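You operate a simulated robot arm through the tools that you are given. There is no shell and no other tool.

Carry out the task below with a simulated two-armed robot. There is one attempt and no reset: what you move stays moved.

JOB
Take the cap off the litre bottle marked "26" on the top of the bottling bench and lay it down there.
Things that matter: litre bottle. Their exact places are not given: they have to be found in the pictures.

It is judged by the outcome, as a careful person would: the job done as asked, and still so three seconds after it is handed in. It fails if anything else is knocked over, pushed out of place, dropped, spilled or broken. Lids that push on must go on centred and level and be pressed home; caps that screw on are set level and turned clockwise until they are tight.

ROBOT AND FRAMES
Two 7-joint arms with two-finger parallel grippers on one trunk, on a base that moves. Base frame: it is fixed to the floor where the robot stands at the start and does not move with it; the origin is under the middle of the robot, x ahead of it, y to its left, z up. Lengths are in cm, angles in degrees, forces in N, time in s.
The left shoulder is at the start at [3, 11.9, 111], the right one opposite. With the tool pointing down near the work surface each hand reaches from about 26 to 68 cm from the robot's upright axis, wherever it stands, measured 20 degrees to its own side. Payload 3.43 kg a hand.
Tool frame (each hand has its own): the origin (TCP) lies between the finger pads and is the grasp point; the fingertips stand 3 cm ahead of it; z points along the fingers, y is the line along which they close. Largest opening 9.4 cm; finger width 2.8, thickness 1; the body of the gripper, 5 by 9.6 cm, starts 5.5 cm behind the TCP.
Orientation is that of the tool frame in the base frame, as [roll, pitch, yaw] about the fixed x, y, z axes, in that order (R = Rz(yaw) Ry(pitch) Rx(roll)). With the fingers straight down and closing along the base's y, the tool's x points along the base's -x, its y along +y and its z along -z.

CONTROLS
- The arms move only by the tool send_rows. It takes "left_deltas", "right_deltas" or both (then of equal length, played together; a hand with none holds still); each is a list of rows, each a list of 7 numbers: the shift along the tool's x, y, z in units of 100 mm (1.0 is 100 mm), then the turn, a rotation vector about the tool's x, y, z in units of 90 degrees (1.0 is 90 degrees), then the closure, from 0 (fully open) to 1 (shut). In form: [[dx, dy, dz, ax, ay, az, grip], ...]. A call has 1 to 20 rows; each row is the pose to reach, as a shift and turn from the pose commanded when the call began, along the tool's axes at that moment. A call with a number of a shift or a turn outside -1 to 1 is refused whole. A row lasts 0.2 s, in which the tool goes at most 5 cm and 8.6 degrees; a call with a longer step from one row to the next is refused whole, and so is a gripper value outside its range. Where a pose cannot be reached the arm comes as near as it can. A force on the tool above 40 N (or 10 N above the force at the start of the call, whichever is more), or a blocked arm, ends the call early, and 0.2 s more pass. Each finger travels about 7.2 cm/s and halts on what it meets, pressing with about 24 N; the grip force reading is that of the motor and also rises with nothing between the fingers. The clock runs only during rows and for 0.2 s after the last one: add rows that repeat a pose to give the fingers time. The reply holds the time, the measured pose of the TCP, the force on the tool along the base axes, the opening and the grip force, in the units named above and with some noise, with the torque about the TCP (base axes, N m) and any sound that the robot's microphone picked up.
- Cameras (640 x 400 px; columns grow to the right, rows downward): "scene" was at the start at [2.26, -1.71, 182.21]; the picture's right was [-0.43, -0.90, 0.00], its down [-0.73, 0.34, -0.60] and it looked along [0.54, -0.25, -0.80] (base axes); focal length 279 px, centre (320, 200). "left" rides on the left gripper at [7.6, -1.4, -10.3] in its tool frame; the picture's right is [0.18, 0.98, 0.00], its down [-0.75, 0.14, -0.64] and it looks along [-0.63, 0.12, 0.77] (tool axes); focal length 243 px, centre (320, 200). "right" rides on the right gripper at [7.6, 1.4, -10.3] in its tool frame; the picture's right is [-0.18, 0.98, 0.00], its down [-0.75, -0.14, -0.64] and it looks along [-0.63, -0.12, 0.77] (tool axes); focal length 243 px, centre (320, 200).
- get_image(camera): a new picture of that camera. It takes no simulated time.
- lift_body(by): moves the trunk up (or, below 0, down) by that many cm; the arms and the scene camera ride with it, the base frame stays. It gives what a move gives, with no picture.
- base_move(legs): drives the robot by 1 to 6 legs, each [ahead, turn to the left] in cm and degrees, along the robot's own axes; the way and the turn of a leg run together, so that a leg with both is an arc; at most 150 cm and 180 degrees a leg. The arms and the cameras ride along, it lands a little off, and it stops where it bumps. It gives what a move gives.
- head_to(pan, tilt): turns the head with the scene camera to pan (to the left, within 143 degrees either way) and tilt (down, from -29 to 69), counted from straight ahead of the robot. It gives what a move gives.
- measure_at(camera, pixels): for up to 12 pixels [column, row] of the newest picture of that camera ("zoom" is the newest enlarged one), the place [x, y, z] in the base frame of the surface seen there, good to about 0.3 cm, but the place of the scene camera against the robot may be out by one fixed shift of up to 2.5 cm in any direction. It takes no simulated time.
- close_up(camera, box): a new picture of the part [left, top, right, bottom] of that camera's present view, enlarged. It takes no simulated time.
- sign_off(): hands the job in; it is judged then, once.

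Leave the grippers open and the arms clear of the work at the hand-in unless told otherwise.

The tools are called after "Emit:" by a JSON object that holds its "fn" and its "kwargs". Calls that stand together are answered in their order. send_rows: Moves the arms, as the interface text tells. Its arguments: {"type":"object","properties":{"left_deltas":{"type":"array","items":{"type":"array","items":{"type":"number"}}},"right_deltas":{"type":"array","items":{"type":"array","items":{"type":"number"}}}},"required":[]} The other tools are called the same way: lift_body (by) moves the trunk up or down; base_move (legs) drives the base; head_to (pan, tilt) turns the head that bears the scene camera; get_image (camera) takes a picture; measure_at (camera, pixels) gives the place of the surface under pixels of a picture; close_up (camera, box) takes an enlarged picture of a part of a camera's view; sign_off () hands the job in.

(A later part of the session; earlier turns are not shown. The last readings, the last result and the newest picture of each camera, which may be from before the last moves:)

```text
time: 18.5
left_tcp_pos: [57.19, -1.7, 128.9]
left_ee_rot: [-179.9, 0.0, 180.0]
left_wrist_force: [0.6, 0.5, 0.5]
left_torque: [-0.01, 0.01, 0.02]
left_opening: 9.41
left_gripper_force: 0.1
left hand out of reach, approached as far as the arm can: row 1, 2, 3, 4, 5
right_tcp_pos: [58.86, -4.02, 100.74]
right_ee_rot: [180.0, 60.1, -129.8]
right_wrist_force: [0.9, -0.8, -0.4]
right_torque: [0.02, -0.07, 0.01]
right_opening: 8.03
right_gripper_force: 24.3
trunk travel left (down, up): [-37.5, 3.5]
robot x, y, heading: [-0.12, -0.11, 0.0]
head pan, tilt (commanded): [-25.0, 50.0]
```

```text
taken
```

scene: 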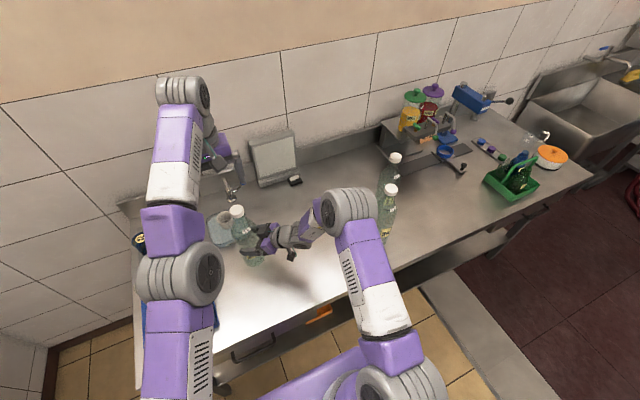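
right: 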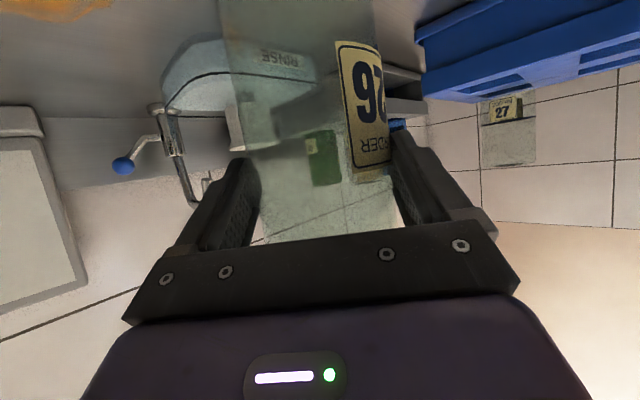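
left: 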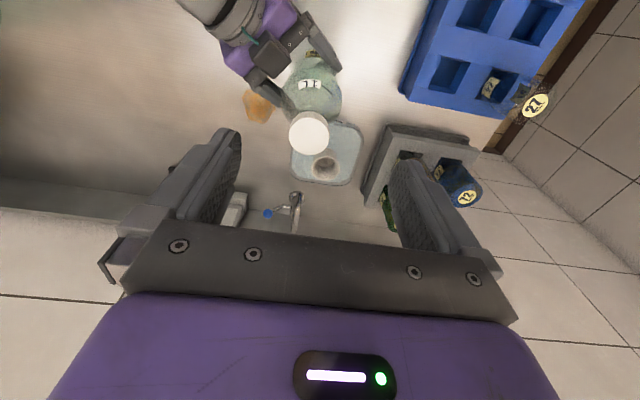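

The arm comes to (57.2, -1.7, 128.9) and still reports the reach limit. I try going 6 cm lower (fingertips still 2–3 cm above the cap, and the open fingers straddle it) and forward to the cap's x.

Emit:
{"fn": "send_rows", "kwargs": {"left_deltas": [[0, 0, 0.2, 0, 0, 0, 0], [0, 0, 0.4, 0, 0, 0, 0], [-0.1, 0, 0.6, 0, 0, 0, 0], [-0.2, 0, 0.6, 0, 0, 0, 0], [-0.3, 0, 0.6, 0, 0, 0, 0], [-0.37, 0, 0.6, 0, 0, 0, 0], [-0.37, 0, 0.6, 0, 0, 0, 0]]}}

Emit:
{"fn": "get_image", "kwargs": {"camera": "left"}}

Emit:
{"fn": "get_image", "kwargs": {"camera": "scene"}}

```text
time: 20.1
left_tcp_pos: [59.67, -1.51, 122.63]
left_ee_rot: [180.0, 0.0, -180.0]
left_wrist_force: [0.5, 1.1, 0.5]
left_torque: [-0.01, 0.03, -0.04]
left_opening: 9.38
left_gripper_force: 0.1
left hand out of reach, approached as far as the arm can: row 1, 2, 3, 5, 6, 7
right_tcp_pos: [58.82, -4.04, 100.82]
right_ee_rot: [-179.9, 60.1, -129.8]
right_wrist_force: [-0.4, 1.0, -1.4]
right_torque: [-0.01, -0.11, -0.03]
right_opening: 8.04
right_gripper_force: 24.3
trunk travel left (down, up): [-37.5, 3.5]
robot x, y, heading: [0.4, -0.02, 0.1]
head pan, tilt (commanded): [-25.0, 50.0]
```

```text
taken
```

left: 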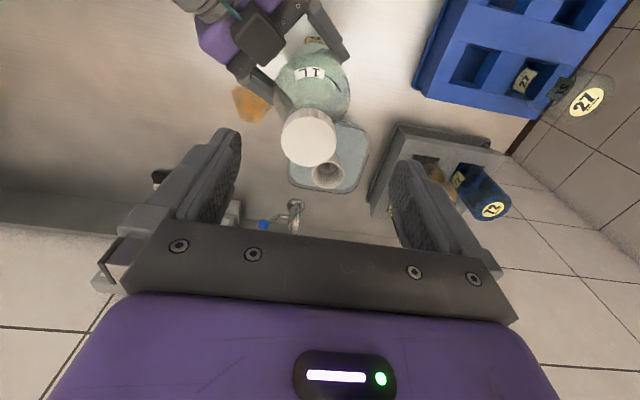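

```text
taken
```

scene: 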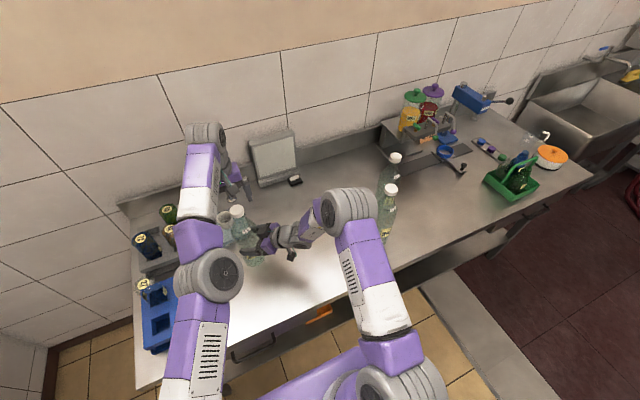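

The hand is over the cap but right at the arm's limit (cap at column 308, so the hand sits 0.85 cm too far to +y). Working there is not sound; bringing the base closer would be better. I look down with the head to see how much room the base has to the bench front.

Emit:
{"fn": "head_to", "kwargs": {"pan": 0, "tilt": 69}}

Emit:
{"fn": "get_image", "kwargs": {"camera": "scene"}}

```text
time: 21.0
left_tcp_pos: [59.7, -1.62, 122.66]
left_ee_rot: [179.9, -0.1, 180.0]
left_wrist_force: [-0.4, -1.1, -0.5]
left_torque: [-0.01, 0.01, -0.02]
left_opening: 9.38
left_gripper_force: 0.1
right_tcp_pos: [58.75, -3.98, 100.81]
right_ee_rot: [-179.9, 60.1, -129.8]
right_wrist_force: [0.1, -0.5, -0.3]
right_torque: [-0.03, -0.06, 0.0]
right_opening: 8.02
right_gripper_force: 24.0
trunk travel left (down, up): [-37.5, 3.5]
robot x, y, heading: [-0.22, 0.37, -0.0]
head pan, tilt (commanded): [0.0, 68.8]
```

```text
taken
```

scene: 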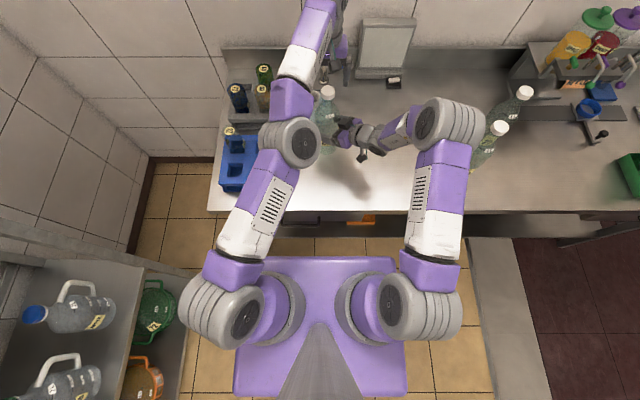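

I see the purple base plate (front edge near row 258) and the bench front edge (row 213). I measure both, plus the side shelves at left.

Emit:
{"fn": "measure_at", "kwargs": {"camera": "scene", "pixels": [[320, 262], [400, 262], [250, 262], [260, 300], [320, 210], [400, 210], [240, 210], [320, 222], [320, 245], [140, 265], [160, 290], [400, 380]]}}

Emit:
{"fn": "close_up", "kwargs": {"camera": "scene", "box": [200, 180, 440, 330]}}

```text
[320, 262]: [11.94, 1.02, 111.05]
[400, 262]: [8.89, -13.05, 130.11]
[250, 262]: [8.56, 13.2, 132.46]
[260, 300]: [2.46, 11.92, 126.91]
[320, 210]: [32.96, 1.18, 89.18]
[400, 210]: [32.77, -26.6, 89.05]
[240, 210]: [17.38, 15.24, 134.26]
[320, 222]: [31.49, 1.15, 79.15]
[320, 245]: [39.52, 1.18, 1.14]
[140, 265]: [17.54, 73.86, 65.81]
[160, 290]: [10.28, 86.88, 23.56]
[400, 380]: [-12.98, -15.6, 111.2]
```

```text
2.67 times, centred on (320, 255) of scene
```

zoom: 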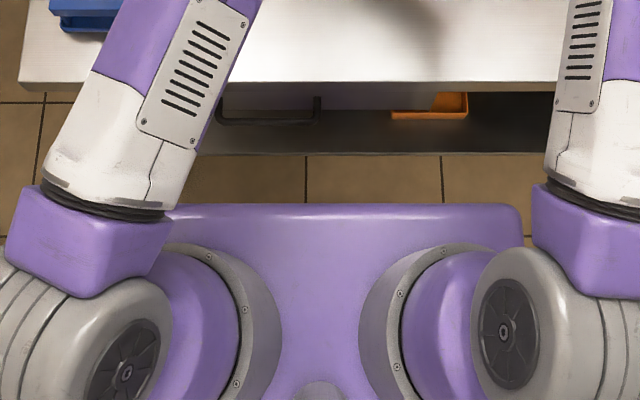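

I measure the shelf under the bench, to see whether the base would meet anything when driving ahead.

Emit:
{"fn": "measure_at", "kwargs": {"camera": "zoom", "pixels": [[360, 130], [360, 148], [360, 158], [270, 118], [430, 108], [360, 100], [360, 92], [500, 140], [360, 84], [360, 76]]}}

```text
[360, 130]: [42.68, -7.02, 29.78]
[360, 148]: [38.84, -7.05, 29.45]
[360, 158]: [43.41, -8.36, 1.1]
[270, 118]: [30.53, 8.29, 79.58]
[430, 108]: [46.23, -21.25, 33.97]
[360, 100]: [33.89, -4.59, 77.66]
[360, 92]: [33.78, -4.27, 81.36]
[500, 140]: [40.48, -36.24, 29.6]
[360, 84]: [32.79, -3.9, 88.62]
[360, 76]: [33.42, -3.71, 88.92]
```

The lower shelf starts at x≈39.5, so I only want a short drive. A 15° turn to the right plus 5 cm ahead gives the left arm about 8 cm more reach while keeping the right arm comfortable. First I release the bottle gently, then back both hands off before the base moves.

Emit:
{"fn": "send_rows", "kwargs": {"right_deltas": [[0, 0, 0, 0, 0, 0, 0.17], [0, 0, 0, 0, 0, 0, 0.14], [0, 0, 0, 0, 0, 0, 0.12], [0, 0, 0, 0, 0, 0, 0.1], [0, 0, 0, 0, 0, 0, 0.05], [0, 0, 0, 0, 0, 0, 0], [0, 0, 0, 0, 0, 0, 0]]}}

Emit:
{"fn": "get_image", "kwargs": {"camera": "right"}}

Emit:
{"fn": "get_image", "kwargs": {"camera": "left"}}

```text
time: 22.6
left_tcp_pos: [59.62, -1.63, 122.65]
left_ee_rot: [-180.0, -0.1, -180.0]
left_wrist_force: [-1.0, 0.4, -0.3]
left_torque: [0.0, -0.01, 0.07]
left_opening: 9.4
left_gripper_force: 0.0
right_tcp_pos: [58.9, -3.94, 100.84]
right_ee_rot: [-179.9, 60.1, -129.7]
right_wrist_force: [-0.3, -0.9, 0.4]
right_torque: [-0.03, 0.0, 0.02]
right_opening: 9.42
right_gripper_force: 0.1
trunk travel left (down, up): [-37.5, 3.5]
robot x, y, heading: [0.14, -0.22, 0.4]
head pan, tilt (commanded): [0.0, 68.8]
```

```text
taken
```

right: 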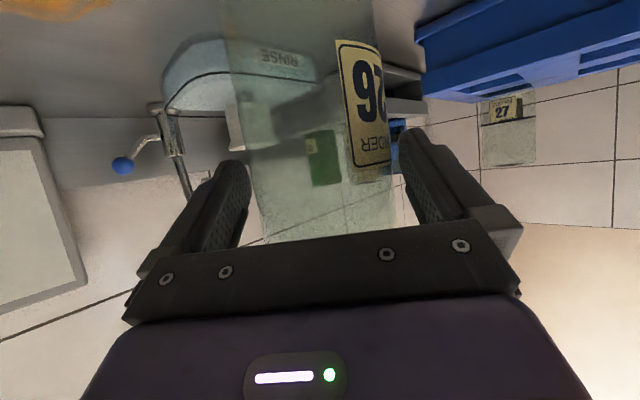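

```text
taken
```

left: 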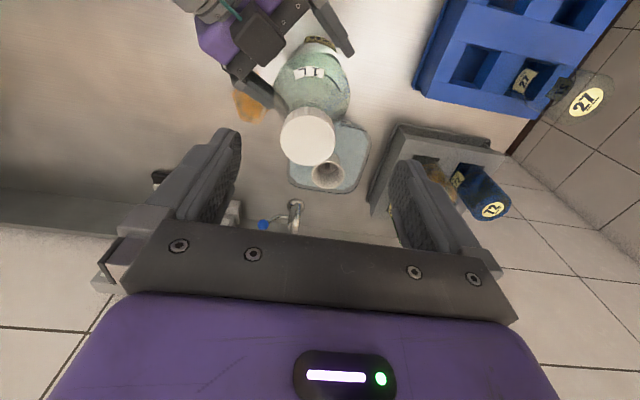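

The bottle stands as before with the label in the same place. I back the right hand straight out 10 cm along its own axis, the left holding still.

Emit:
{"fn": "send_rows", "kwargs": {"right_deltas": [[0, 0, -0.2, 0, 0, 0, 0], [0, 0, -0.4, 0, 0, 0, 0], [0, 0, -0.6, 0, 0, 0, 0], [0, 0, -0.8, 0, 0, 0, 0], [0, 0, -1.0, 0, 0, 0, 0], [0, 0, -1.0, 0, 0, 0, 0]]}}

Emit:
{"fn": "send_rows", "kwargs": {"left_deltas": [[0.25, 0, 0, 0, 0, 0, 0], [0.5, 0, -0.2, 0, 0, 0, 0], [0.75, 0, -0.45, 0, 0, 0, 0], [1.0, 0, -0.7, 0, 0, 0, 0], [1.0, 0, -0.7, 0, 0, 0, 0]], "right_deltas": [[0.07, 0.15, -0.16, 0, 0, 0, 0], [0.14, 0.3, -0.32, 0, 0, 0, 0], [0.2, 0.45, -0.48, 0, 0, 0, 0], [0.26, 0.6, -0.65, 0, 0, 0, 0], [0.26, 0.6, -0.65, 0, 0, 0, 0]]}}

Emit:
{"fn": "get_image", "kwargs": {"camera": "scene"}}

Emit:
{"fn": "get_image", "kwargs": {"camera": "left"}}

```text
time: 24.0
left_tcp_pos: [59.64, -1.6, 122.69]
left_ee_rot: [-179.9, 0.0, 180.0]
left_wrist_force: [0.7, 0.0, 0.3]
left_torque: [0.0, 0.02, 0.0]
left_opening: 9.42
left_gripper_force: 0.0
right_tcp_pos: [53.29, -10.6, 105.81]
right_ee_rot: [-179.8, 59.9, -129.8]
right_wrist_force: [-0.2, -0.3, -0.5]
right_torque: [0.04, -0.04, 0.03]
right_opening: 9.39
right_gripper_force: 0.1
trunk travel left (down, up): [-37.5, 3.5]
robot x, y, heading: [-0.02, -0.09, 0.3]
head pan, tilt (commanded): [0.0, 68.8]
```

```text
time: 25.2
left_tcp_pos: [55.54, -3.94, 130.83]
left_ee_rot: [-180.0, -0.1, 179.9]
left_wrist_force: [0.3, -0.1, -0.2]
left_torque: [0.0, 0.01, 0.01]
left_opening: 9.44
left_gripper_force: 0.2
left hand out of reach, approached as far as the arm can: row 1, 2, 3, 4, 5
right_tcp_pos: [44.12, -12.23, 106.82]
right_ee_rot: [-179.9, 60.1, -129.9]
right_wrist_force: [-0.3, -0.7, -0.4]
right_torque: [-0.02, -0.02, -0.01]
right_opening: 9.39
right_gripper_force: 0.0
trunk travel left (down, up): [-37.5, 3.5]
robot x, y, heading: [0.2, -0.06, 0.0]
head pan, tilt (commanded): [0.0, 68.8]
```

```text
taken
```

scene: 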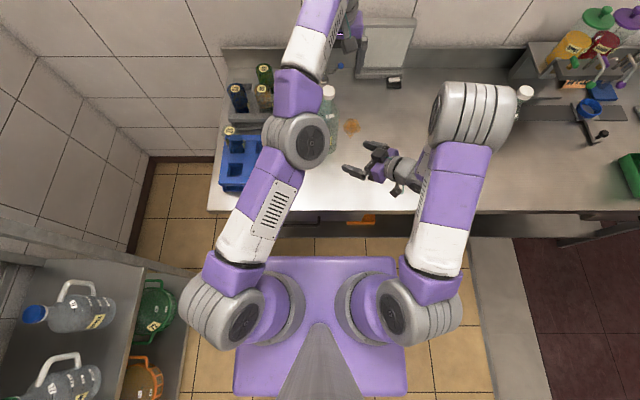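

```text
taken
```

left: 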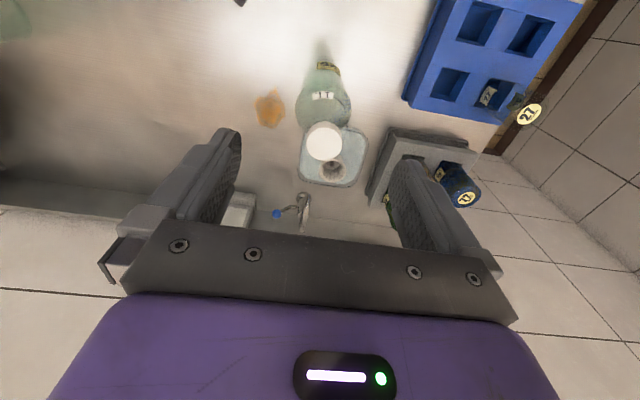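

The right hand is at (44.1, -12.2, 106.8), clear. The left arm stretched straight and did not come back as commanded (55.5, -3.9, 130.8). I command it back to its former good place near (46, -4.3, 136.4).

Emit:
{"fn": "send_rows", "kwargs": {"left_deltas": [[0.1, -0.05, -0.2, 0, 0, 0, 0], [0.2, -0.1, -0.4, 0, 0, 0, 0], [0.37, -0.19, -0.65, 0, 0, 0, 0], [0.37, -0.19, -0.65, 0, 0, 0, 0], [0.37, -0.19, -0.65, 0, 0, 0, 0]]}}

Emit:
{"fn": "get_image", "kwargs": {"camera": "scene"}}

```text
time: 26.4
left_tcp_pos: [51.45, -5.29, 137.19]
left_ee_rot: [-180.0, 0.1, 179.9]
left_wrist_force: [-0.8, -0.1, 0.2]
left_torque: [-0.03, -0.01, 0.01]
left_opening: 9.41
left_gripper_force: 0.0
left hand out of reach, approached as far as the arm can: row 3, 4, 5
right_tcp_pos: [44.0, -12.12, 106.83]
right_ee_rot: [-179.8, 60.1, -129.7]
right_wrist_force: [-0.1, 0.3, 0.5]
right_torque: [0.02, 0.06, 0.0]
right_opening: 9.41
right_gripper_force: 0.0
trunk travel left (down, up): [-37.5, 3.5]
robot x, y, heading: [0.04, -0.11, -0.0]
head pan, tilt (commanded): [0.0, 68.8]
```

```text
taken
```

scene: 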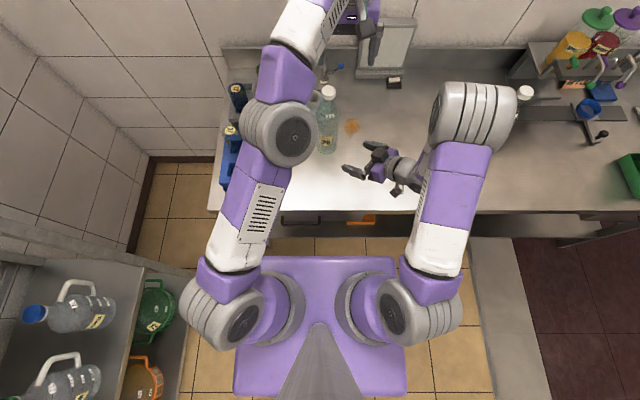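

The pose now is (51.5, -5.3, 137.2). To understand the arm's shape, I measure points on the left arm's upper arm, elbow and forearm, with the head tilted to see the wrist too.

Emit:
{"fn": "head_to", "kwargs": {"pan": 10, "tilt": 45}}

Emit:
{"fn": "get_image", "kwargs": {"camera": "scene"}}

```text
time: 27.3
left_tcp_pos: [51.52, -5.32, 137.08]
left_ee_rot: [180.0, 0.0, -180.0]
left_wrist_force: [-0.8, -0.4, -0.4]
left_torque: [0.01, -0.01, -0.02]
left_opening: 9.43
left_gripper_force: 0.1
right_tcp_pos: [44.25, -12.21, 106.77]
right_ee_rot: [-179.9, 60.0, -129.8]
right_wrist_force: [0.6, 0.2, 0.3]
right_torque: [-0.02, -0.03, -0.01]
right_opening: 9.42
right_gripper_force: 0.0
trunk travel left (down, up): [-37.5, 3.5]
robot x, y, heading: [-0.26, -0.11, 0.3]
head pan, tilt (commanded): [10.0, 45.0]
```

```text
taken
```

scene: 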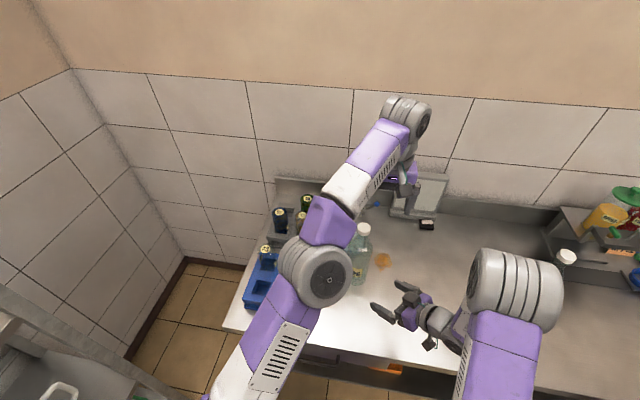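

Emit:
{"fn": "measure_at", "kwargs": {"camera": "scene", "pixels": [[240, 380], [270, 330], [300, 265], [330, 280], [330, 215], [350, 185], [380, 145], [405, 115], [420, 125], [405, 150], [404, 175], [415, 200]]}}

Emit:
{"fn": "close_up", "kwargs": {"camera": "scene", "box": [290, 80, 470, 240]}}

```text
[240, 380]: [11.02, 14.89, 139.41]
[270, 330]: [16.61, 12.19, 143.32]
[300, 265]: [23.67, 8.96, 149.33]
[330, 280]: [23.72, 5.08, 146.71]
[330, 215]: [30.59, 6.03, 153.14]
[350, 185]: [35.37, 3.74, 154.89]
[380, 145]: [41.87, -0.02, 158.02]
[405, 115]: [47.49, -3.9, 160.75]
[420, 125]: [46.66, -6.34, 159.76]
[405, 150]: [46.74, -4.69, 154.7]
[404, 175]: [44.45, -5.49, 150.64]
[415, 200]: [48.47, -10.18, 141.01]
```

```text
2.50 times, centred on (380, 160) of scene
```

zoom: 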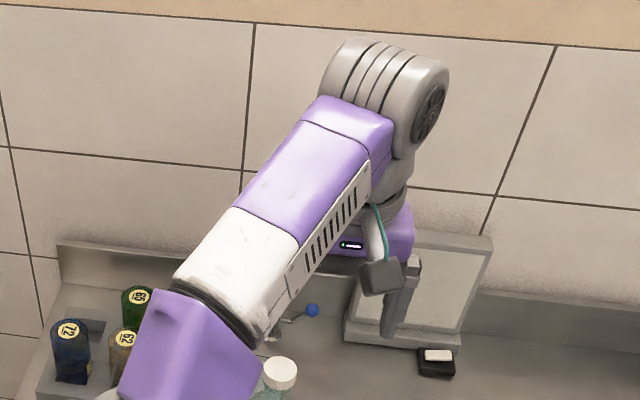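

The elbow is up and bent about 35°, with the wrist bend (forearm rising 22°, hand straight down) likely at its limit. I test a plain 5 cm move back toward the robot.

Emit:
{"fn": "send_rows", "kwargs": {"left_deltas": [[0.15, 0, 0, 0, 0, 0, 0], [0.3, 0, 0, 0, 0, 0, 0], [0.5, 0, 0, 0, 0, 0, 0], [0.5, 0, 0, 0, 0, 0, 0]]}}

```text
time: 28.3
left_tcp_pos: [46.57, -5.6, 137.12]
left_ee_rot: [180.0, 0.0, 179.9]
left_wrist_force: [1.4, 0.2, 0.5]
left_torque: [0.02, 0.03, 0.01]
left_opening: 9.39
left_gripper_force: 0.0
right_tcp_pos: [44.16, -12.19, 106.85]
right_ee_rot: [180.0, 60.0, -130.0]
right_wrist_force: [0.0, -0.4, 0.0]
right_torque: [0.01, 0.0, -0.02]
right_opening: 9.39
right_gripper_force: 0.0
trunk travel left (down, up): [-37.5, 3.5]
robot x, y, heading: [0.08, -0.22, 0.1]
head pan, tilt (commanded): [10.0, 45.0]
```

It moves freely again: (46.6, -5.6, 137.1). Both hands are clear of the bottle, so I turn the base 15° to the right in place.

Emit:
{"fn": "base_move", "kwargs": {"legs": [[0, -15]]}}

Emit:
{"fn": "get_image", "kwargs": {"camera": "scene"}}

```text
time: 29.6
left_tcp_pos: [43.49, -17.34, 137.14]
left_ee_rot: [179.9, 0.0, 165.0]
left_wrist_force: [-0.4, 0.7, 0.2]
left_torque: [0.02, -0.01, -0.02]
left_opening: 9.39
left_gripper_force: 0.0
right_tcp_pos: [39.52, -23.04, 106.81]
right_ee_rot: [-180.0, 60.0, -144.8]
right_wrist_force: [0.2, -0.5, -0.2]
right_torque: [0.03, -0.01, 0.03]
right_opening: 9.4
right_gripper_force: 0.0
trunk travel left (down, up): [-37.5, 3.5]
robot x, y, heading: [-0.13, 0.07, -14.8]
head pan, tilt (commanded): [10.0, 45.0]
```

```text
taken
```

scene: 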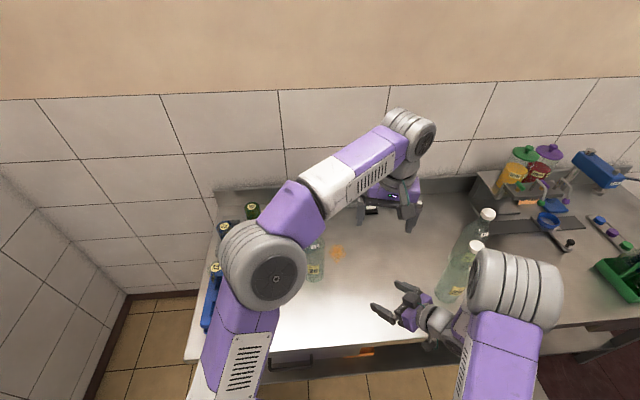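

The turn landed at -14.8°. Now 6 cm ahead.

Emit:
{"fn": "base_move", "kwargs": {"legs": [[6, 0]]}}

Emit:
{"fn": "head_to", "kwargs": {"pan": 5, "tilt": 52}}

Emit:
{"fn": "get_image", "kwargs": {"camera": "scene"}}

Emit:
{"fn": "get_image", "kwargs": {"camera": "left"}}

Emit:
{"fn": "get_image", "kwargs": {"camera": "right"}}

```text
time: 30.6
left_tcp_pos: [49.27, -18.78, 137.23]
left_ee_rot: [180.0, 0.1, 165.0]
left_wrist_force: [-0.3, 0.2, 0.3]
left_torque: [0.05, 0.01, -0.01]
left_opening: 9.4
left_gripper_force: 0.0
right_tcp_pos: [45.19, -24.68, 106.72]
right_ee_rot: [180.0, 60.1, -144.9]
right_wrist_force: [-0.3, -0.3, 0.0]
right_torque: [0.03, -0.03, 0.03]
right_opening: 9.42
right_gripper_force: 0.1
trunk travel left (down, up): [-37.5, 3.5]
robot x, y, heading: [5.84, -1.39, -15.2]
head pan, tilt (commanded): [10.0, 45.0]
```

```text
time: 31.2
left_tcp_pos: [49.23, -18.93, 137.1]
left_ee_rot: [180.0, 0.0, 165.0]
left_wrist_force: [-0.4, 1.0, -0.4]
left_torque: [-0.04, -0.01, 0.02]
left_opening: 9.4
left_gripper_force: 0.0
right_tcp_pos: [45.2, -24.67, 106.78]
right_ee_rot: [-180.0, 60.0, -144.8]
right_wrist_force: [0.5, -0.7, 0.3]
right_torque: [-0.01, 0.01, 0.0]
right_opening: 9.4
right_gripper_force: 0.1
trunk travel left (down, up): [-37.5, 3.5]
robot x, y, heading: [5.61, -1.31, -15.0]
head pan, tilt (commanded): [5.0, 52.0]
```

```text
taken
```

scene: 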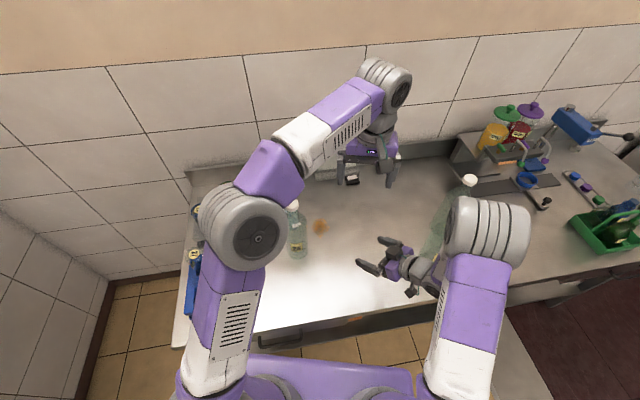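

```text
taken
```

left: 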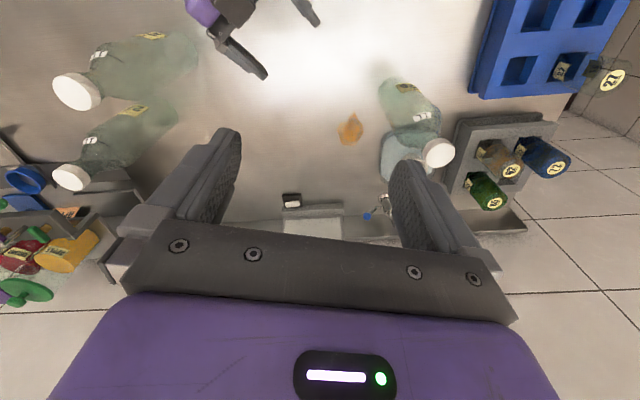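

```text
taken
```

right: 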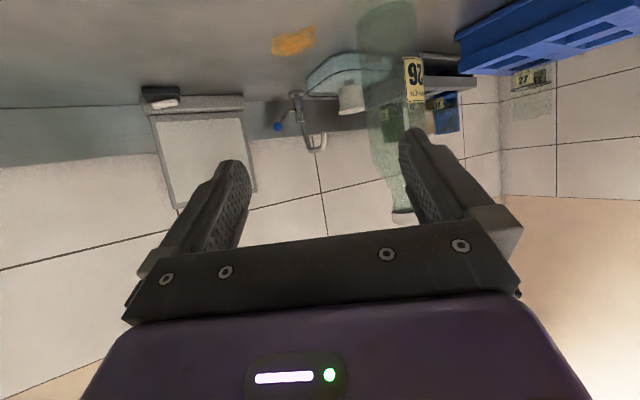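

Base is now at (5.7, -1.35), heading -15°. I test the left hand's reach first: two moves to hover over the cap with tips well above it. First half of the way.

Emit:
{"fn": "send_rows", "kwargs": {"left_deltas": [[-0.07, 0.23, 0.1, 0, 0, 0, 0], [-0.15, 0.46, 0.2, 0, 0, 0, 0], [-0.22, 0.7, 0.3, 0, 0, 0, 0], [-0.3, 0.93, 0.4, 0, 0, 0, 0], [-0.3, 0.93, 0.4, 0, 0, 0, 0]]}}

Emit:
{"fn": "get_image", "kwargs": {"camera": "left"}}

```text
time: 32.4
left_tcp_pos: [54.4, -10.54, 133.12]
left_ee_rot: [180.0, 0.0, 165.0]
left_wrist_force: [0.0, -1.0, 0.0]
left_torque: [-0.01, -0.02, -0.04]
left_opening: 9.38
left_gripper_force: 0.0
right_tcp_pos: [45.17, -24.73, 106.91]
right_ee_rot: [-179.9, 60.1, -144.8]
right_wrist_force: [0.3, -0.8, 0.7]
right_torque: [0.01, 0.01, 0.01]
right_opening: 9.38
right_gripper_force: 0.1
trunk travel left (down, up): [-37.5, 3.5]
robot x, y, heading: [5.86, -1.26, -15.1]
head pan, tilt (commanded): [5.0, 52.0]
```

```text
taken
```

left: 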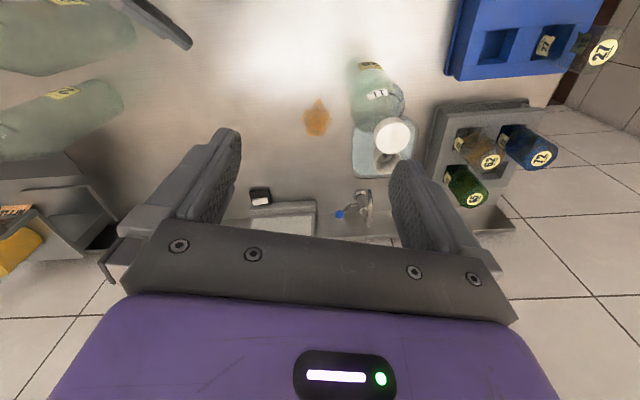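

No reach complaint this time. Second half, to hover over the cap at z≈126.

Emit:
{"fn": "send_rows", "kwargs": {"left_deltas": [[-0.08, 0.23, 0.15, 0, 0, 0, 0], [-0.15, 0.46, 0.3, 0, 0, 0, 0], [-0.23, 0.69, 0.5, 0, 0, 0, 0], [-0.307, 0.92, 0.71, 0, 0, 0, 0], [-0.307, 0.92, 0.71, 0, 0, 0, 0]]}}

Emit:
{"fn": "get_image", "kwargs": {"camera": "left"}}

Emit:
{"fn": "get_image", "kwargs": {"camera": "scene"}}

Emit:
{"fn": "close_up", "kwargs": {"camera": "left", "box": [260, 60, 400, 200]}}

```text
time: 33.6
left_tcp_pos: [59.73, -2.59, 126.13]
left_ee_rot: [-179.9, -0.1, 165.0]
left_wrist_force: [-0.4, 0.8, -0.7]
left_torque: [-0.01, -0.02, -0.03]
left_opening: 9.39
left_gripper_force: 0.1
right_tcp_pos: [45.05, -24.75, 106.86]
right_ee_rot: [-179.9, 60.1, -144.9]
right_wrist_force: [-0.7, -0.7, 0.5]
right_torque: [-0.01, 0.0, 0.0]
right_opening: 9.4
right_gripper_force: 0.2
trunk travel left (down, up): [-37.5, 3.5]
robot x, y, heading: [5.69, -1.56, -14.9]
head pan, tilt (commanded): [5.0, 52.0]
```

```text
taken
```

left: 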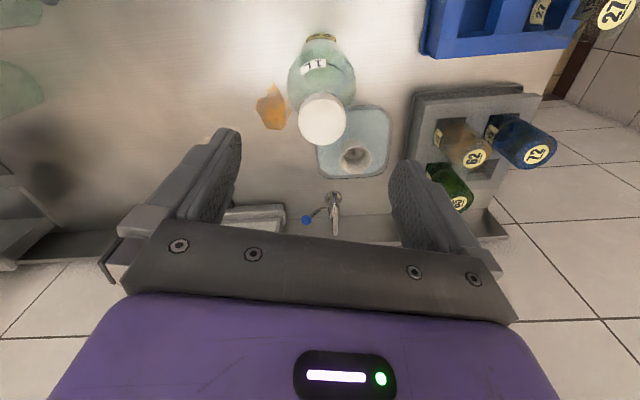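

```text
taken
```

scene: 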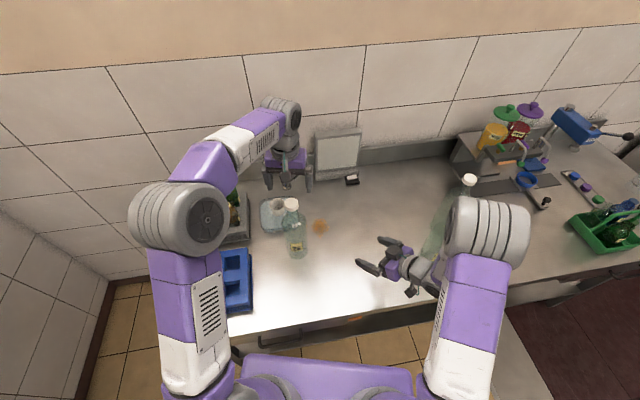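

```text
2.86 times, centred on (330, 130) of left
```

zoom: 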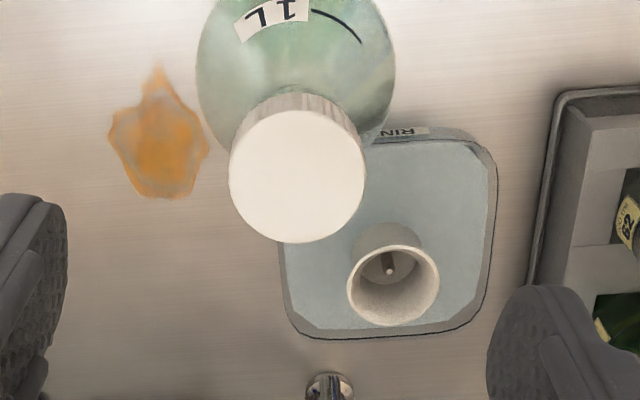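

The hover pose (59.7, -2.6, 126.1) is reached cleanly; the cap centre works out at (59.86, -2.38). Here in free air I test the wrist turning range: 90° clockwise first.

Emit:
{"fn": "send_rows", "kwargs": {"left_deltas": [[0, 0, 0, 0, 0, 0.09, 0], [0, 0, 0, 0, 0, 0.18, 0], [0, 0, 0, 0, 0, 0.27, 0], [0, 0, 0, 0, 0, 0.36, 0], [0, 0, 0, 0, 0, 0.45, 0], [0, 0, 0, 0, 0, 0.54, 0], [0, 0, 0, 0, 0, 0.63, 0], [0, 0, 0, 0, 0, 0.72, 0], [0, 0, 0, 0, 0, 0.81, 0], [0, 0, 0, 0, 0, 0.9, 0], [0, 0, 0, 0, 0, 0.98, 0], [0, 0, 0, 0, 0, 0.98, 0]]}}

```text
time: 36.2
left_tcp_pos: [59.74, -2.47, 126.04]
left_ee_rot: [180.0, 0.0, 76.7]
left_wrist_force: [-0.1, -0.3, 0.1]
left_torque: [0.0, 0.02, -0.01]
left_opening: 9.41
left_gripper_force: 0.0
right_tcp_pos: [45.12, -24.78, 106.83]
right_ee_rot: [-179.9, 60.1, -144.8]
right_wrist_force: [0.5, -0.3, -0.3]
right_torque: [-0.02, 0.02, 0.02]
right_opening: 9.38
right_gripper_force: 0.0
trunk travel left (down, up): [-37.5, 3.5]
robot x, y, heading: [5.7, -1.28, -14.9]
head pan, tilt (commanded): [5.0, 52.0]
```

90° clockwise works (yaw 76.7). I try another 63° clockwise to find the limit.

Emit:
{"fn": "send_rows", "kwargs": {"left_deltas": [[0, 0, 0, 0, 0, 0.09, 0], [0, 0, 0, 0, 0, 0.18, 0], [0, 0, 0, 0, 0, 0.27, 0], [0, 0, 0, 0, 0, 0.36, 0], [0, 0, 0, 0, 0, 0.45, 0], [0, 0, 0, 0, 0, 0.54, 0], [0, 0, 0, 0, 0, 0.63, 0], [0, 0, 0, 0, 0, 0.7, 0], [0, 0, 0, 0, 0, 0.7, 0]]}}

```text
time: 38.2
left_tcp_pos: [59.68, -2.44, 126.06]
left_ee_rot: [179.9, 0.0, 13.7]
left_wrist_force: [0.6, -0.6, -0.4]
left_torque: [-0.01, -0.03, -0.04]
left_opening: 9.41
left_gripper_force: 0.1
right_tcp_pos: [45.11, -24.72, 106.82]
right_ee_rot: [-179.9, 60.1, -144.8]
right_wrist_force: [1.4, -0.8, -0.5]
right_torque: [0.0, 0.01, 0.0]
right_opening: 9.41
right_gripper_force: 0.0
trunk travel left (down, up): [-37.5, 3.5]
robot x, y, heading: [5.68, -1.48, -15.1]
head pan, tilt (commanded): [5.0, 52.0]
```

Another 63° works too (yaw 13.7), so there is plenty of unscrewing travel. The left hand waits here above the cap. Now the right hand goes back to its pre-grasp pose: shift to (50.4, -13.9, 108.3) and yaw 15° back to the former approach direction.

Emit:
{"fn": "send_rows", "kwargs": {"right_deltas": [[-0.11, 0.1, 0.14, -0.024, 0, -0.014, 0], [-0.22, 0.2, 0.28, -0.048, 0, -0.028, 0], [-0.33, 0.29, 0.42, -0.072, 0, -0.042, 0], [-0.44, 0.39, 0.56, -0.096, 0, -0.056, 0], [-0.55, 0.48, 0.7, -0.12, 0, -0.07, 0], [-0.657, 0.581, 0.845, -0.1443, 0, -0.0833, 0], [-0.657, 0.581, 0.845, -0.1443, 0, -0.0833, 0]]}}

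Emit:
{"fn": "get_image", "kwargs": {"camera": "right"}}

Emit:
{"fn": "get_image", "kwargs": {"camera": "scene"}}

```text
time: 39.8
left_tcp_pos: [59.83, -2.46, 126.0]
left_ee_rot: [-180.0, 0.0, 13.8]
left_wrist_force: [0.3, -0.4, -0.1]
left_torque: [-0.01, -0.02, 0.01]
left_opening: 9.42
left_gripper_force: 0.1
right_tcp_pos: [50.43, -13.85, 108.46]
right_ee_rot: [-179.8, 60.1, -129.7]
right_wrist_force: [-0.9, -0.3, -1.1]
right_torque: [0.02, -0.02, 0.01]
right_opening: 9.43
right_gripper_force: 0.1
trunk travel left (down, up): [-37.5, 3.5]
robot x, y, heading: [5.78, -1.68, -14.9]
head pan, tilt (commanded): [5.0, 52.0]
```

```text
taken
```

right: 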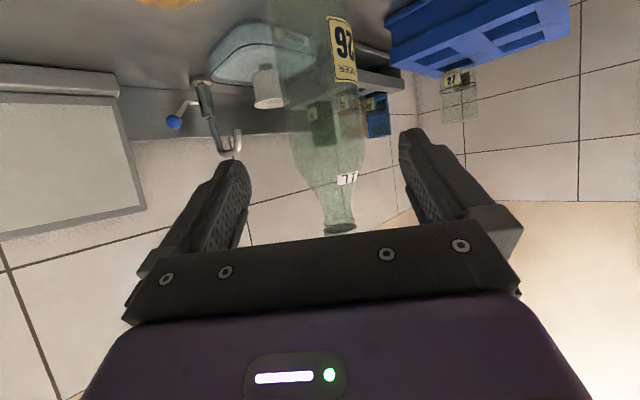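

```text
taken
```

scene: 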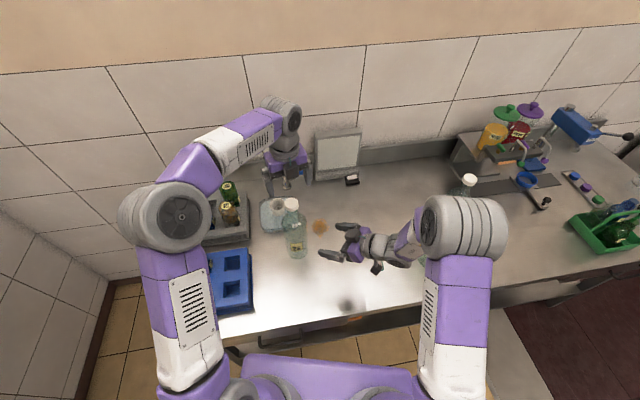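

Pre-grasp reached with the bottle again between the fingers. I advance 9 cm along tool z and check centring.

Emit:
{"fn": "send_rows", "kwargs": {"right_deltas": [[0, 0, 0.2, 0, 0, 0, 0], [0, 0, 0.4, 0, 0, 0, 0], [0, 0, 0.6, 0, 0, 0, 0], [0, 0, 0.75, 0, 0, 0, 0], [0, 0, 0.9, 0, 0, 0, 0], [0, 0, 0.9, 0, 0, 0, 0]]}}

Emit:
{"fn": "get_image", "kwargs": {"camera": "right"}}

Emit:
{"fn": "close_up", "kwargs": {"camera": "right", "box": [200, 0, 440, 150]}}

```text
time: 41.2
left_tcp_pos: [59.74, -2.51, 126.0]
left_ee_rot: [179.9, 0.0, 13.8]
left_wrist_force: [-0.1, -0.1, -0.6]
left_torque: [0.02, 0.0, 0.03]
left_opening: 9.37
left_gripper_force: 0.0
right_tcp_pos: [55.52, -8.01, 103.9]
right_ee_rot: [-179.9, 60.0, -129.8]
right_wrist_force: [0.2, -0.1, 0.5]
right_torque: [-0.06, -0.03, 0.02]
right_opening: 9.4
right_gripper_force: 0.1
trunk travel left (down, up): [-37.5, 3.5]
robot x, y, heading: [5.75, -1.49, -15.0]
head pan, tilt (commanded): [5.0, 52.0]
```

```text
taken
```

right: 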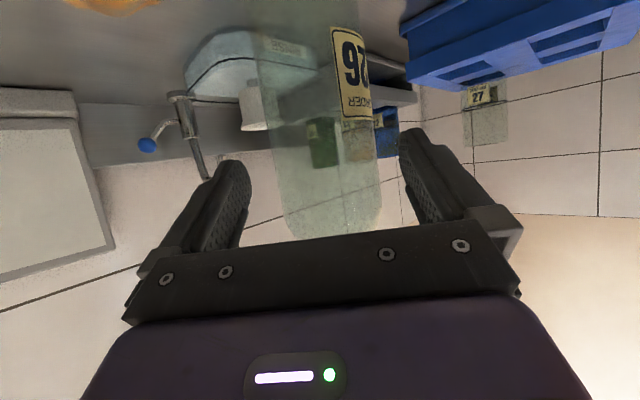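

```text
2.67 times, centred on (320, 75) of right
```

zoom: 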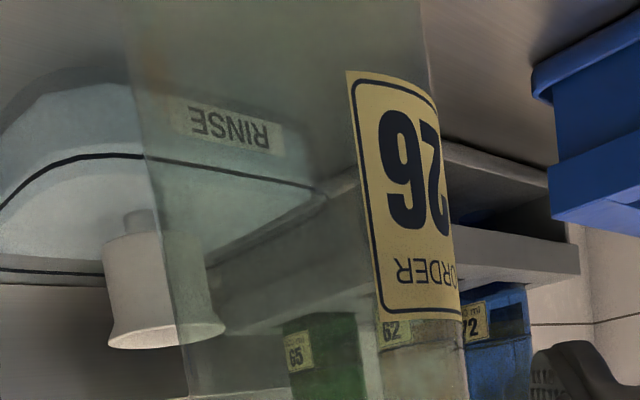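

Centred to within 0.1 cm. I advance the last 6 cm slowly.

Emit:
{"fn": "send_rows", "kwargs": {"right_deltas": [[0, 0, 0.12, 0, 0, 0, 0], [0, 0, 0.24, 0, 0, 0, 0], [0, 0, 0.36, 0, 0, 0, 0], [0, 0, 0.48, 0, 0, 0, 0], [0, 0, 0.6, 0, 0, 0, 0], [0, 0, 0.6, 0, 0, 0, 0]]}}

Emit:
{"fn": "get_image", "kwargs": {"camera": "right"}}

Emit:
{"fn": "get_image", "kwargs": {"camera": "scene"}}

```text
time: 42.6
left_tcp_pos: [59.77, -2.52, 126.14]
left_ee_rot: [179.9, 0.0, 13.8]
left_wrist_force: [0.4, 0.0, 0.3]
left_torque: [-0.01, 0.02, 0.0]
left_opening: 9.41
left_gripper_force: 0.0
right_tcp_pos: [58.72, -3.8, 100.82]
right_ee_rot: [-179.9, 60.1, -129.8]
right_wrist_force: [-0.5, -0.3, -0.2]
right_torque: [-0.03, 0.01, -0.02]
right_opening: 9.39
right_gripper_force: 0.0
trunk travel left (down, up): [-37.5, 3.5]
robot x, y, heading: [5.57, -1.54, -14.6]
head pan, tilt (commanded): [5.0, 52.0]
```

```text
taken
```

right: 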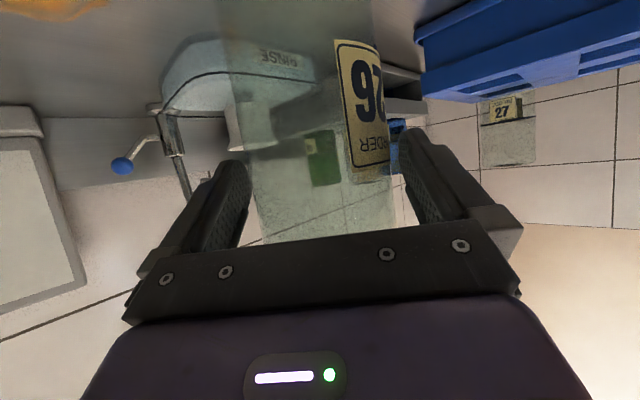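

```text
taken
```

scene: 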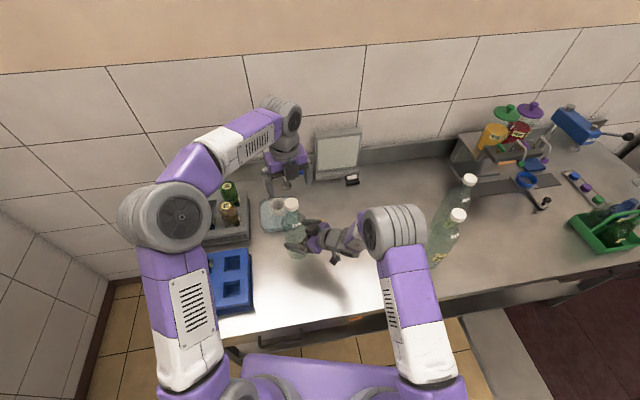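

Both hands are in place; no contact yet. I close the right fingers gently on the body again.

Emit:
{"fn": "send_rows", "kwargs": {"right_deltas": [[0, 0, 0, 0, 0, 0, 0.05], [0, 0, 0, 0, 0, 0, 0.08], [0, 0, 0, 0, 0, 0, 0.1], [0, 0, 0, 0, 0, 0, 0.12], [0, 0, 0, 0, 0, 0, 0.14], [0, 0, 0, 0, 0, 0, 0.16], [0, 0, 0, 0, 0, 0, 0.18], [0, 0, 0, 0, 0, 0, 0.22], [0, 0, 0, 0, 0, 0, 0.25], [0, 0, 0, 0, 0, 0, 0.25]]}}

Emit:
{"fn": "get_image", "kwargs": {"camera": "left"}}

Emit:
{"fn": "close_up", "kwargs": {"camera": "left", "box": [240, 60, 400, 200]}}

```text
time: 44.8
left_tcp_pos: [59.67, -2.52, 126.0]
left_ee_rot: [-180.0, -0.1, 13.8]
left_wrist_force: [-0.2, -0.1, 1.5]
left_torque: [0.0, 0.03, 0.0]
left_opening: 9.41
left_gripper_force: 0.0
right_tcp_pos: [58.76, -3.94, 100.78]
right_ee_rot: [-179.9, 60.1, -129.8]
right_wrist_force: [-0.9, -1.8, 0.7]
right_torque: [-0.14, -0.07, -0.07]
right_opening: 8.03
right_gripper_force: 24.3
trunk travel left (down, up): [-37.5, 3.5]
robot x, y, heading: [5.7, -1.9, -15.1]
head pan, tilt (commanded): [5.0, 52.0]
```

```text
taken
```

left: 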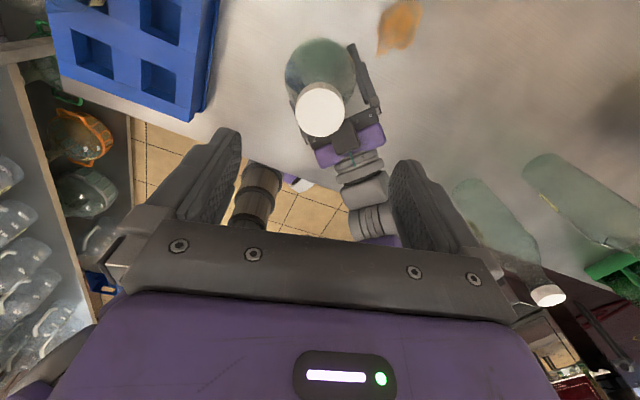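

```text
2.86 times, centred on (320, 130) of left
```

zoom: 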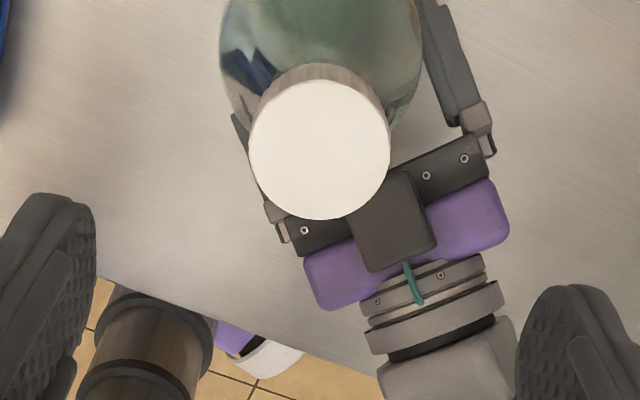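

Bottle held again (8.03 cm, 24 N). From this opposite view the cap reads (60.35, -2.26); averaged with the earlier view it is about (60.1, -2.35). I correct sideways and lower the left hand to z≈121 (tips 1 cm above the cap), then check alignment.

Emit:
{"fn": "send_rows", "kwargs": {"left_deltas": [[0.038, -0.006, 0.1, 0, 0, 0, 0], [0.038, -0.006, 0.25, 0, 0, 0, 0], [0.038, -0.006, 0.4, 0, 0, 0, 0], [0.038, -0.006, 0.5, 0, 0, 0, 0], [0.038, -0.006, 0.5, 0, 0, 0, 0]]}}

Emit:
{"fn": "get_image", "kwargs": {"camera": "left"}}

Emit:
{"fn": "close_up", "kwargs": {"camera": "left", "box": [220, 100, 420, 225]}}

Emit:
{"fn": "close_up", "kwargs": {"camera": "scene", "box": [220, 130, 380, 280]}}

```text
time: 46.0
left_tcp_pos: [60.04, -2.47, 121.12]
left_ee_rot: [-180.0, 0.1, 13.9]
left_wrist_force: [-0.3, 0.3, -0.5]
left_torque: [-0.03, -0.03, 0.0]
left_opening: 9.39
left_gripper_force: 0.1
right_tcp_pos: [58.78, -3.95, 100.83]
right_ee_rot: [-179.9, 60.0, -129.7]
right_wrist_force: [-0.7, -1.7, 0.3]
right_torque: [-0.1, -0.06, -0.05]
right_opening: 8.01
right_gripper_force: 23.5
trunk travel left (down, up): [-37.5, 3.5]
robot x, y, heading: [5.56, -1.34, -15.2]
head pan, tilt (commanded): [5.0, 52.0]
```

```text
taken
```

left: 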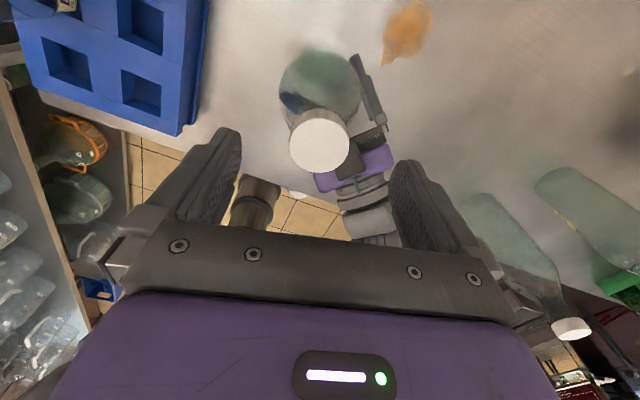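

```text
3.20 times, centred on (320, 162) of left
```

zoom: 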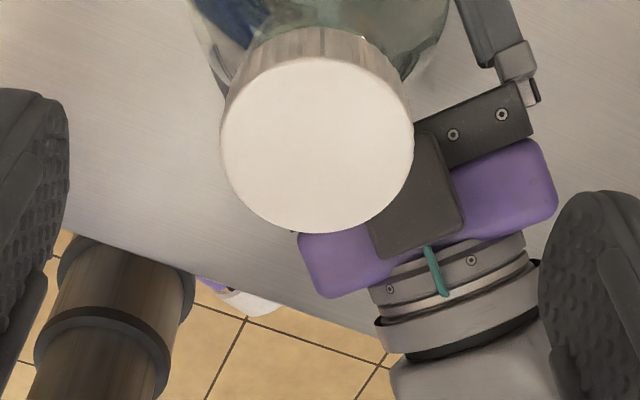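

```text
2.67 times, centred on (300, 205) of scene
```

zoom: 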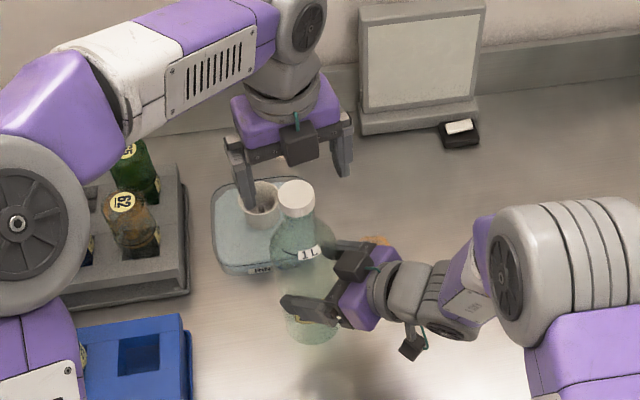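

The cap centre is within about 0.1–0.2 cm of the tool axis. Small correction, then I lower so the fingertips reach z≈115.2 (TCP 118.2), around the cap and above the neck ring.

Emit:
{"fn": "send_rows", "kwargs": {"left_deltas": [[0.012, -0.008, 0.08, 0, 0, 0, 0], [0.012, -0.008, 0.16, 0, 0, 0, 0], [0.012, -0.008, 0.23, 0, 0, 0, 0], [0.012, -0.008, 0.29, 0, 0, 0, 0], [0.012, -0.008, 0.29, 0, 0, 0, 0]]}}

Emit:
{"fn": "get_image", "kwargs": {"camera": "left"}}

Emit:
{"fn": "close_up", "kwargs": {"camera": "scene", "box": [250, 150, 350, 240]}}

Emit:
{"fn": "get_image", "kwargs": {"camera": "right"}}

```text
time: 47.2
left_tcp_pos: [60.26, -2.23, 118.12]
left_ee_rot: [-179.9, -0.1, 13.8]
left_wrist_force: [-0.4, 0.1, 0.3]
left_torque: [0.02, 0.02, -0.01]
left_opening: 9.41
left_gripper_force: 0.1
right_tcp_pos: [58.81, -4.02, 100.77]
right_ee_rot: [-179.9, 60.0, -129.9]
right_wrist_force: [0.1, -1.9, 0.7]
right_torque: [-0.08, -0.05, -0.01]
right_opening: 8.02
right_gripper_force: 23.5
trunk travel left (down, up): [-37.5, 3.5]
robot x, y, heading: [5.63, -1.25, -15.1]
head pan, tilt (commanded): [5.0, 52.0]
```

```text
taken
```

left: 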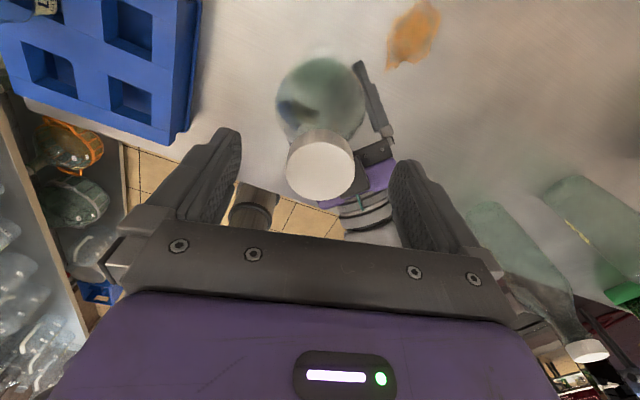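

```text
4.44 times, centred on (300, 195) of scene
```

zoom: 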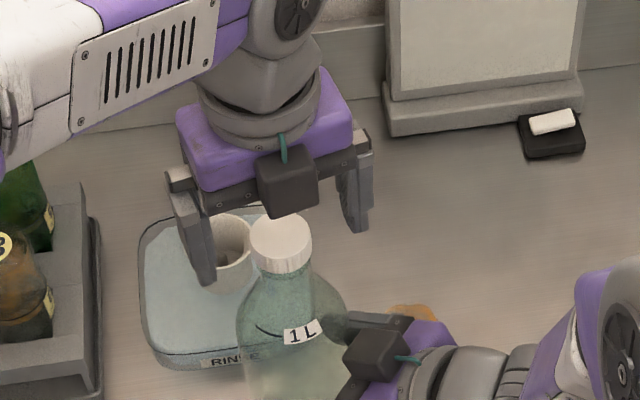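

```text
taken
```

right: 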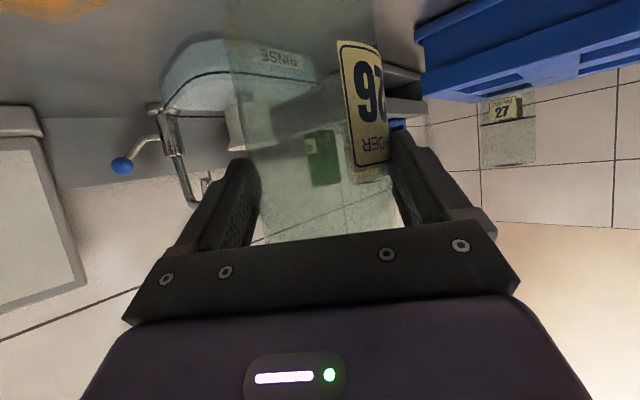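

The fingertips are either side of the cap, midpoint on it. I close the left fingers: quickly to 4.8 cm, then in small steps onto the cap.

Emit:
{"fn": "send_rows", "kwargs": {"left_deltas": [[0, 0, 0, 0, 0, 0, 0.25], [0, 0, 0, 0, 0, 0, 0.48], [0, 0, 0, 0, 0, 0, 0.51], [0, 0, 0, 0, 0, 0, 0.53], [0, 0, 0, 0, 0, 0, 0.55], [0, 0, 0, 0, 0, 0, 0.57], [0, 0, 0, 0, 0, 0, 0.59], [0, 0, 0, 0, 0, 0, 0.61], [0, 0, 0, 0, 0, 0, 0.64], [0, 0, 0, 0, 0, 0, 0.7], [0, 0, 0, 0, 0, 0, 0.7]]}}

Emit:
{"fn": "get_image", "kwargs": {"camera": "left"}}

Emit:
{"fn": "close_up", "kwargs": {"camera": "scene", "box": [250, 150, 350, 240]}}

```text
time: 49.6
left_tcp_pos: [60.24, -2.08, 118.09]
left_ee_rot: [180.0, 0.0, 13.8]
left_wrist_force: [-0.8, 1.6, 0.2]
left_torque: [0.02, 0.01, 0.01]
left_opening: 3.91
left_gripper_force: 24.4
right_tcp_pos: [58.74, -3.98, 100.82]
right_ee_rot: [-179.9, 60.0, -129.7]
right_wrist_force: [0.0, -1.7, 0.6]
right_torque: [0.37, -0.02, -0.04]
right_opening: 8.01
right_gripper_force: 24.3
trunk travel left (down, up): [-37.5, 3.5]
robot x, y, heading: [6.0, -1.57, -15.1]
head pan, tilt (commanded): [5.0, 52.0]
```

```text
taken
```

left: 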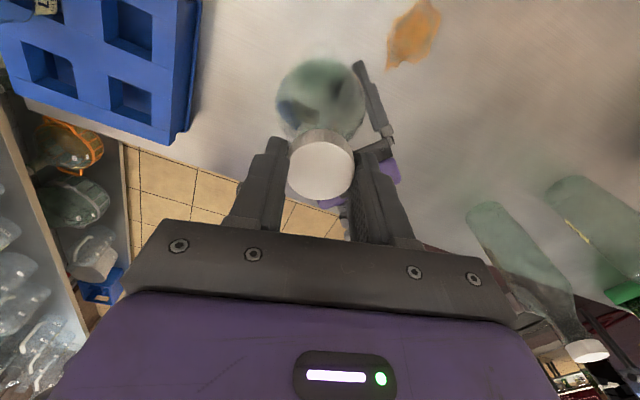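

```text
4.44 times, centred on (300, 195) of scene
```

zoom: 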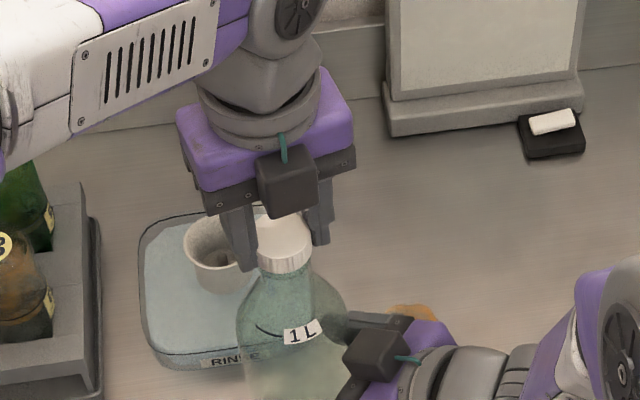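

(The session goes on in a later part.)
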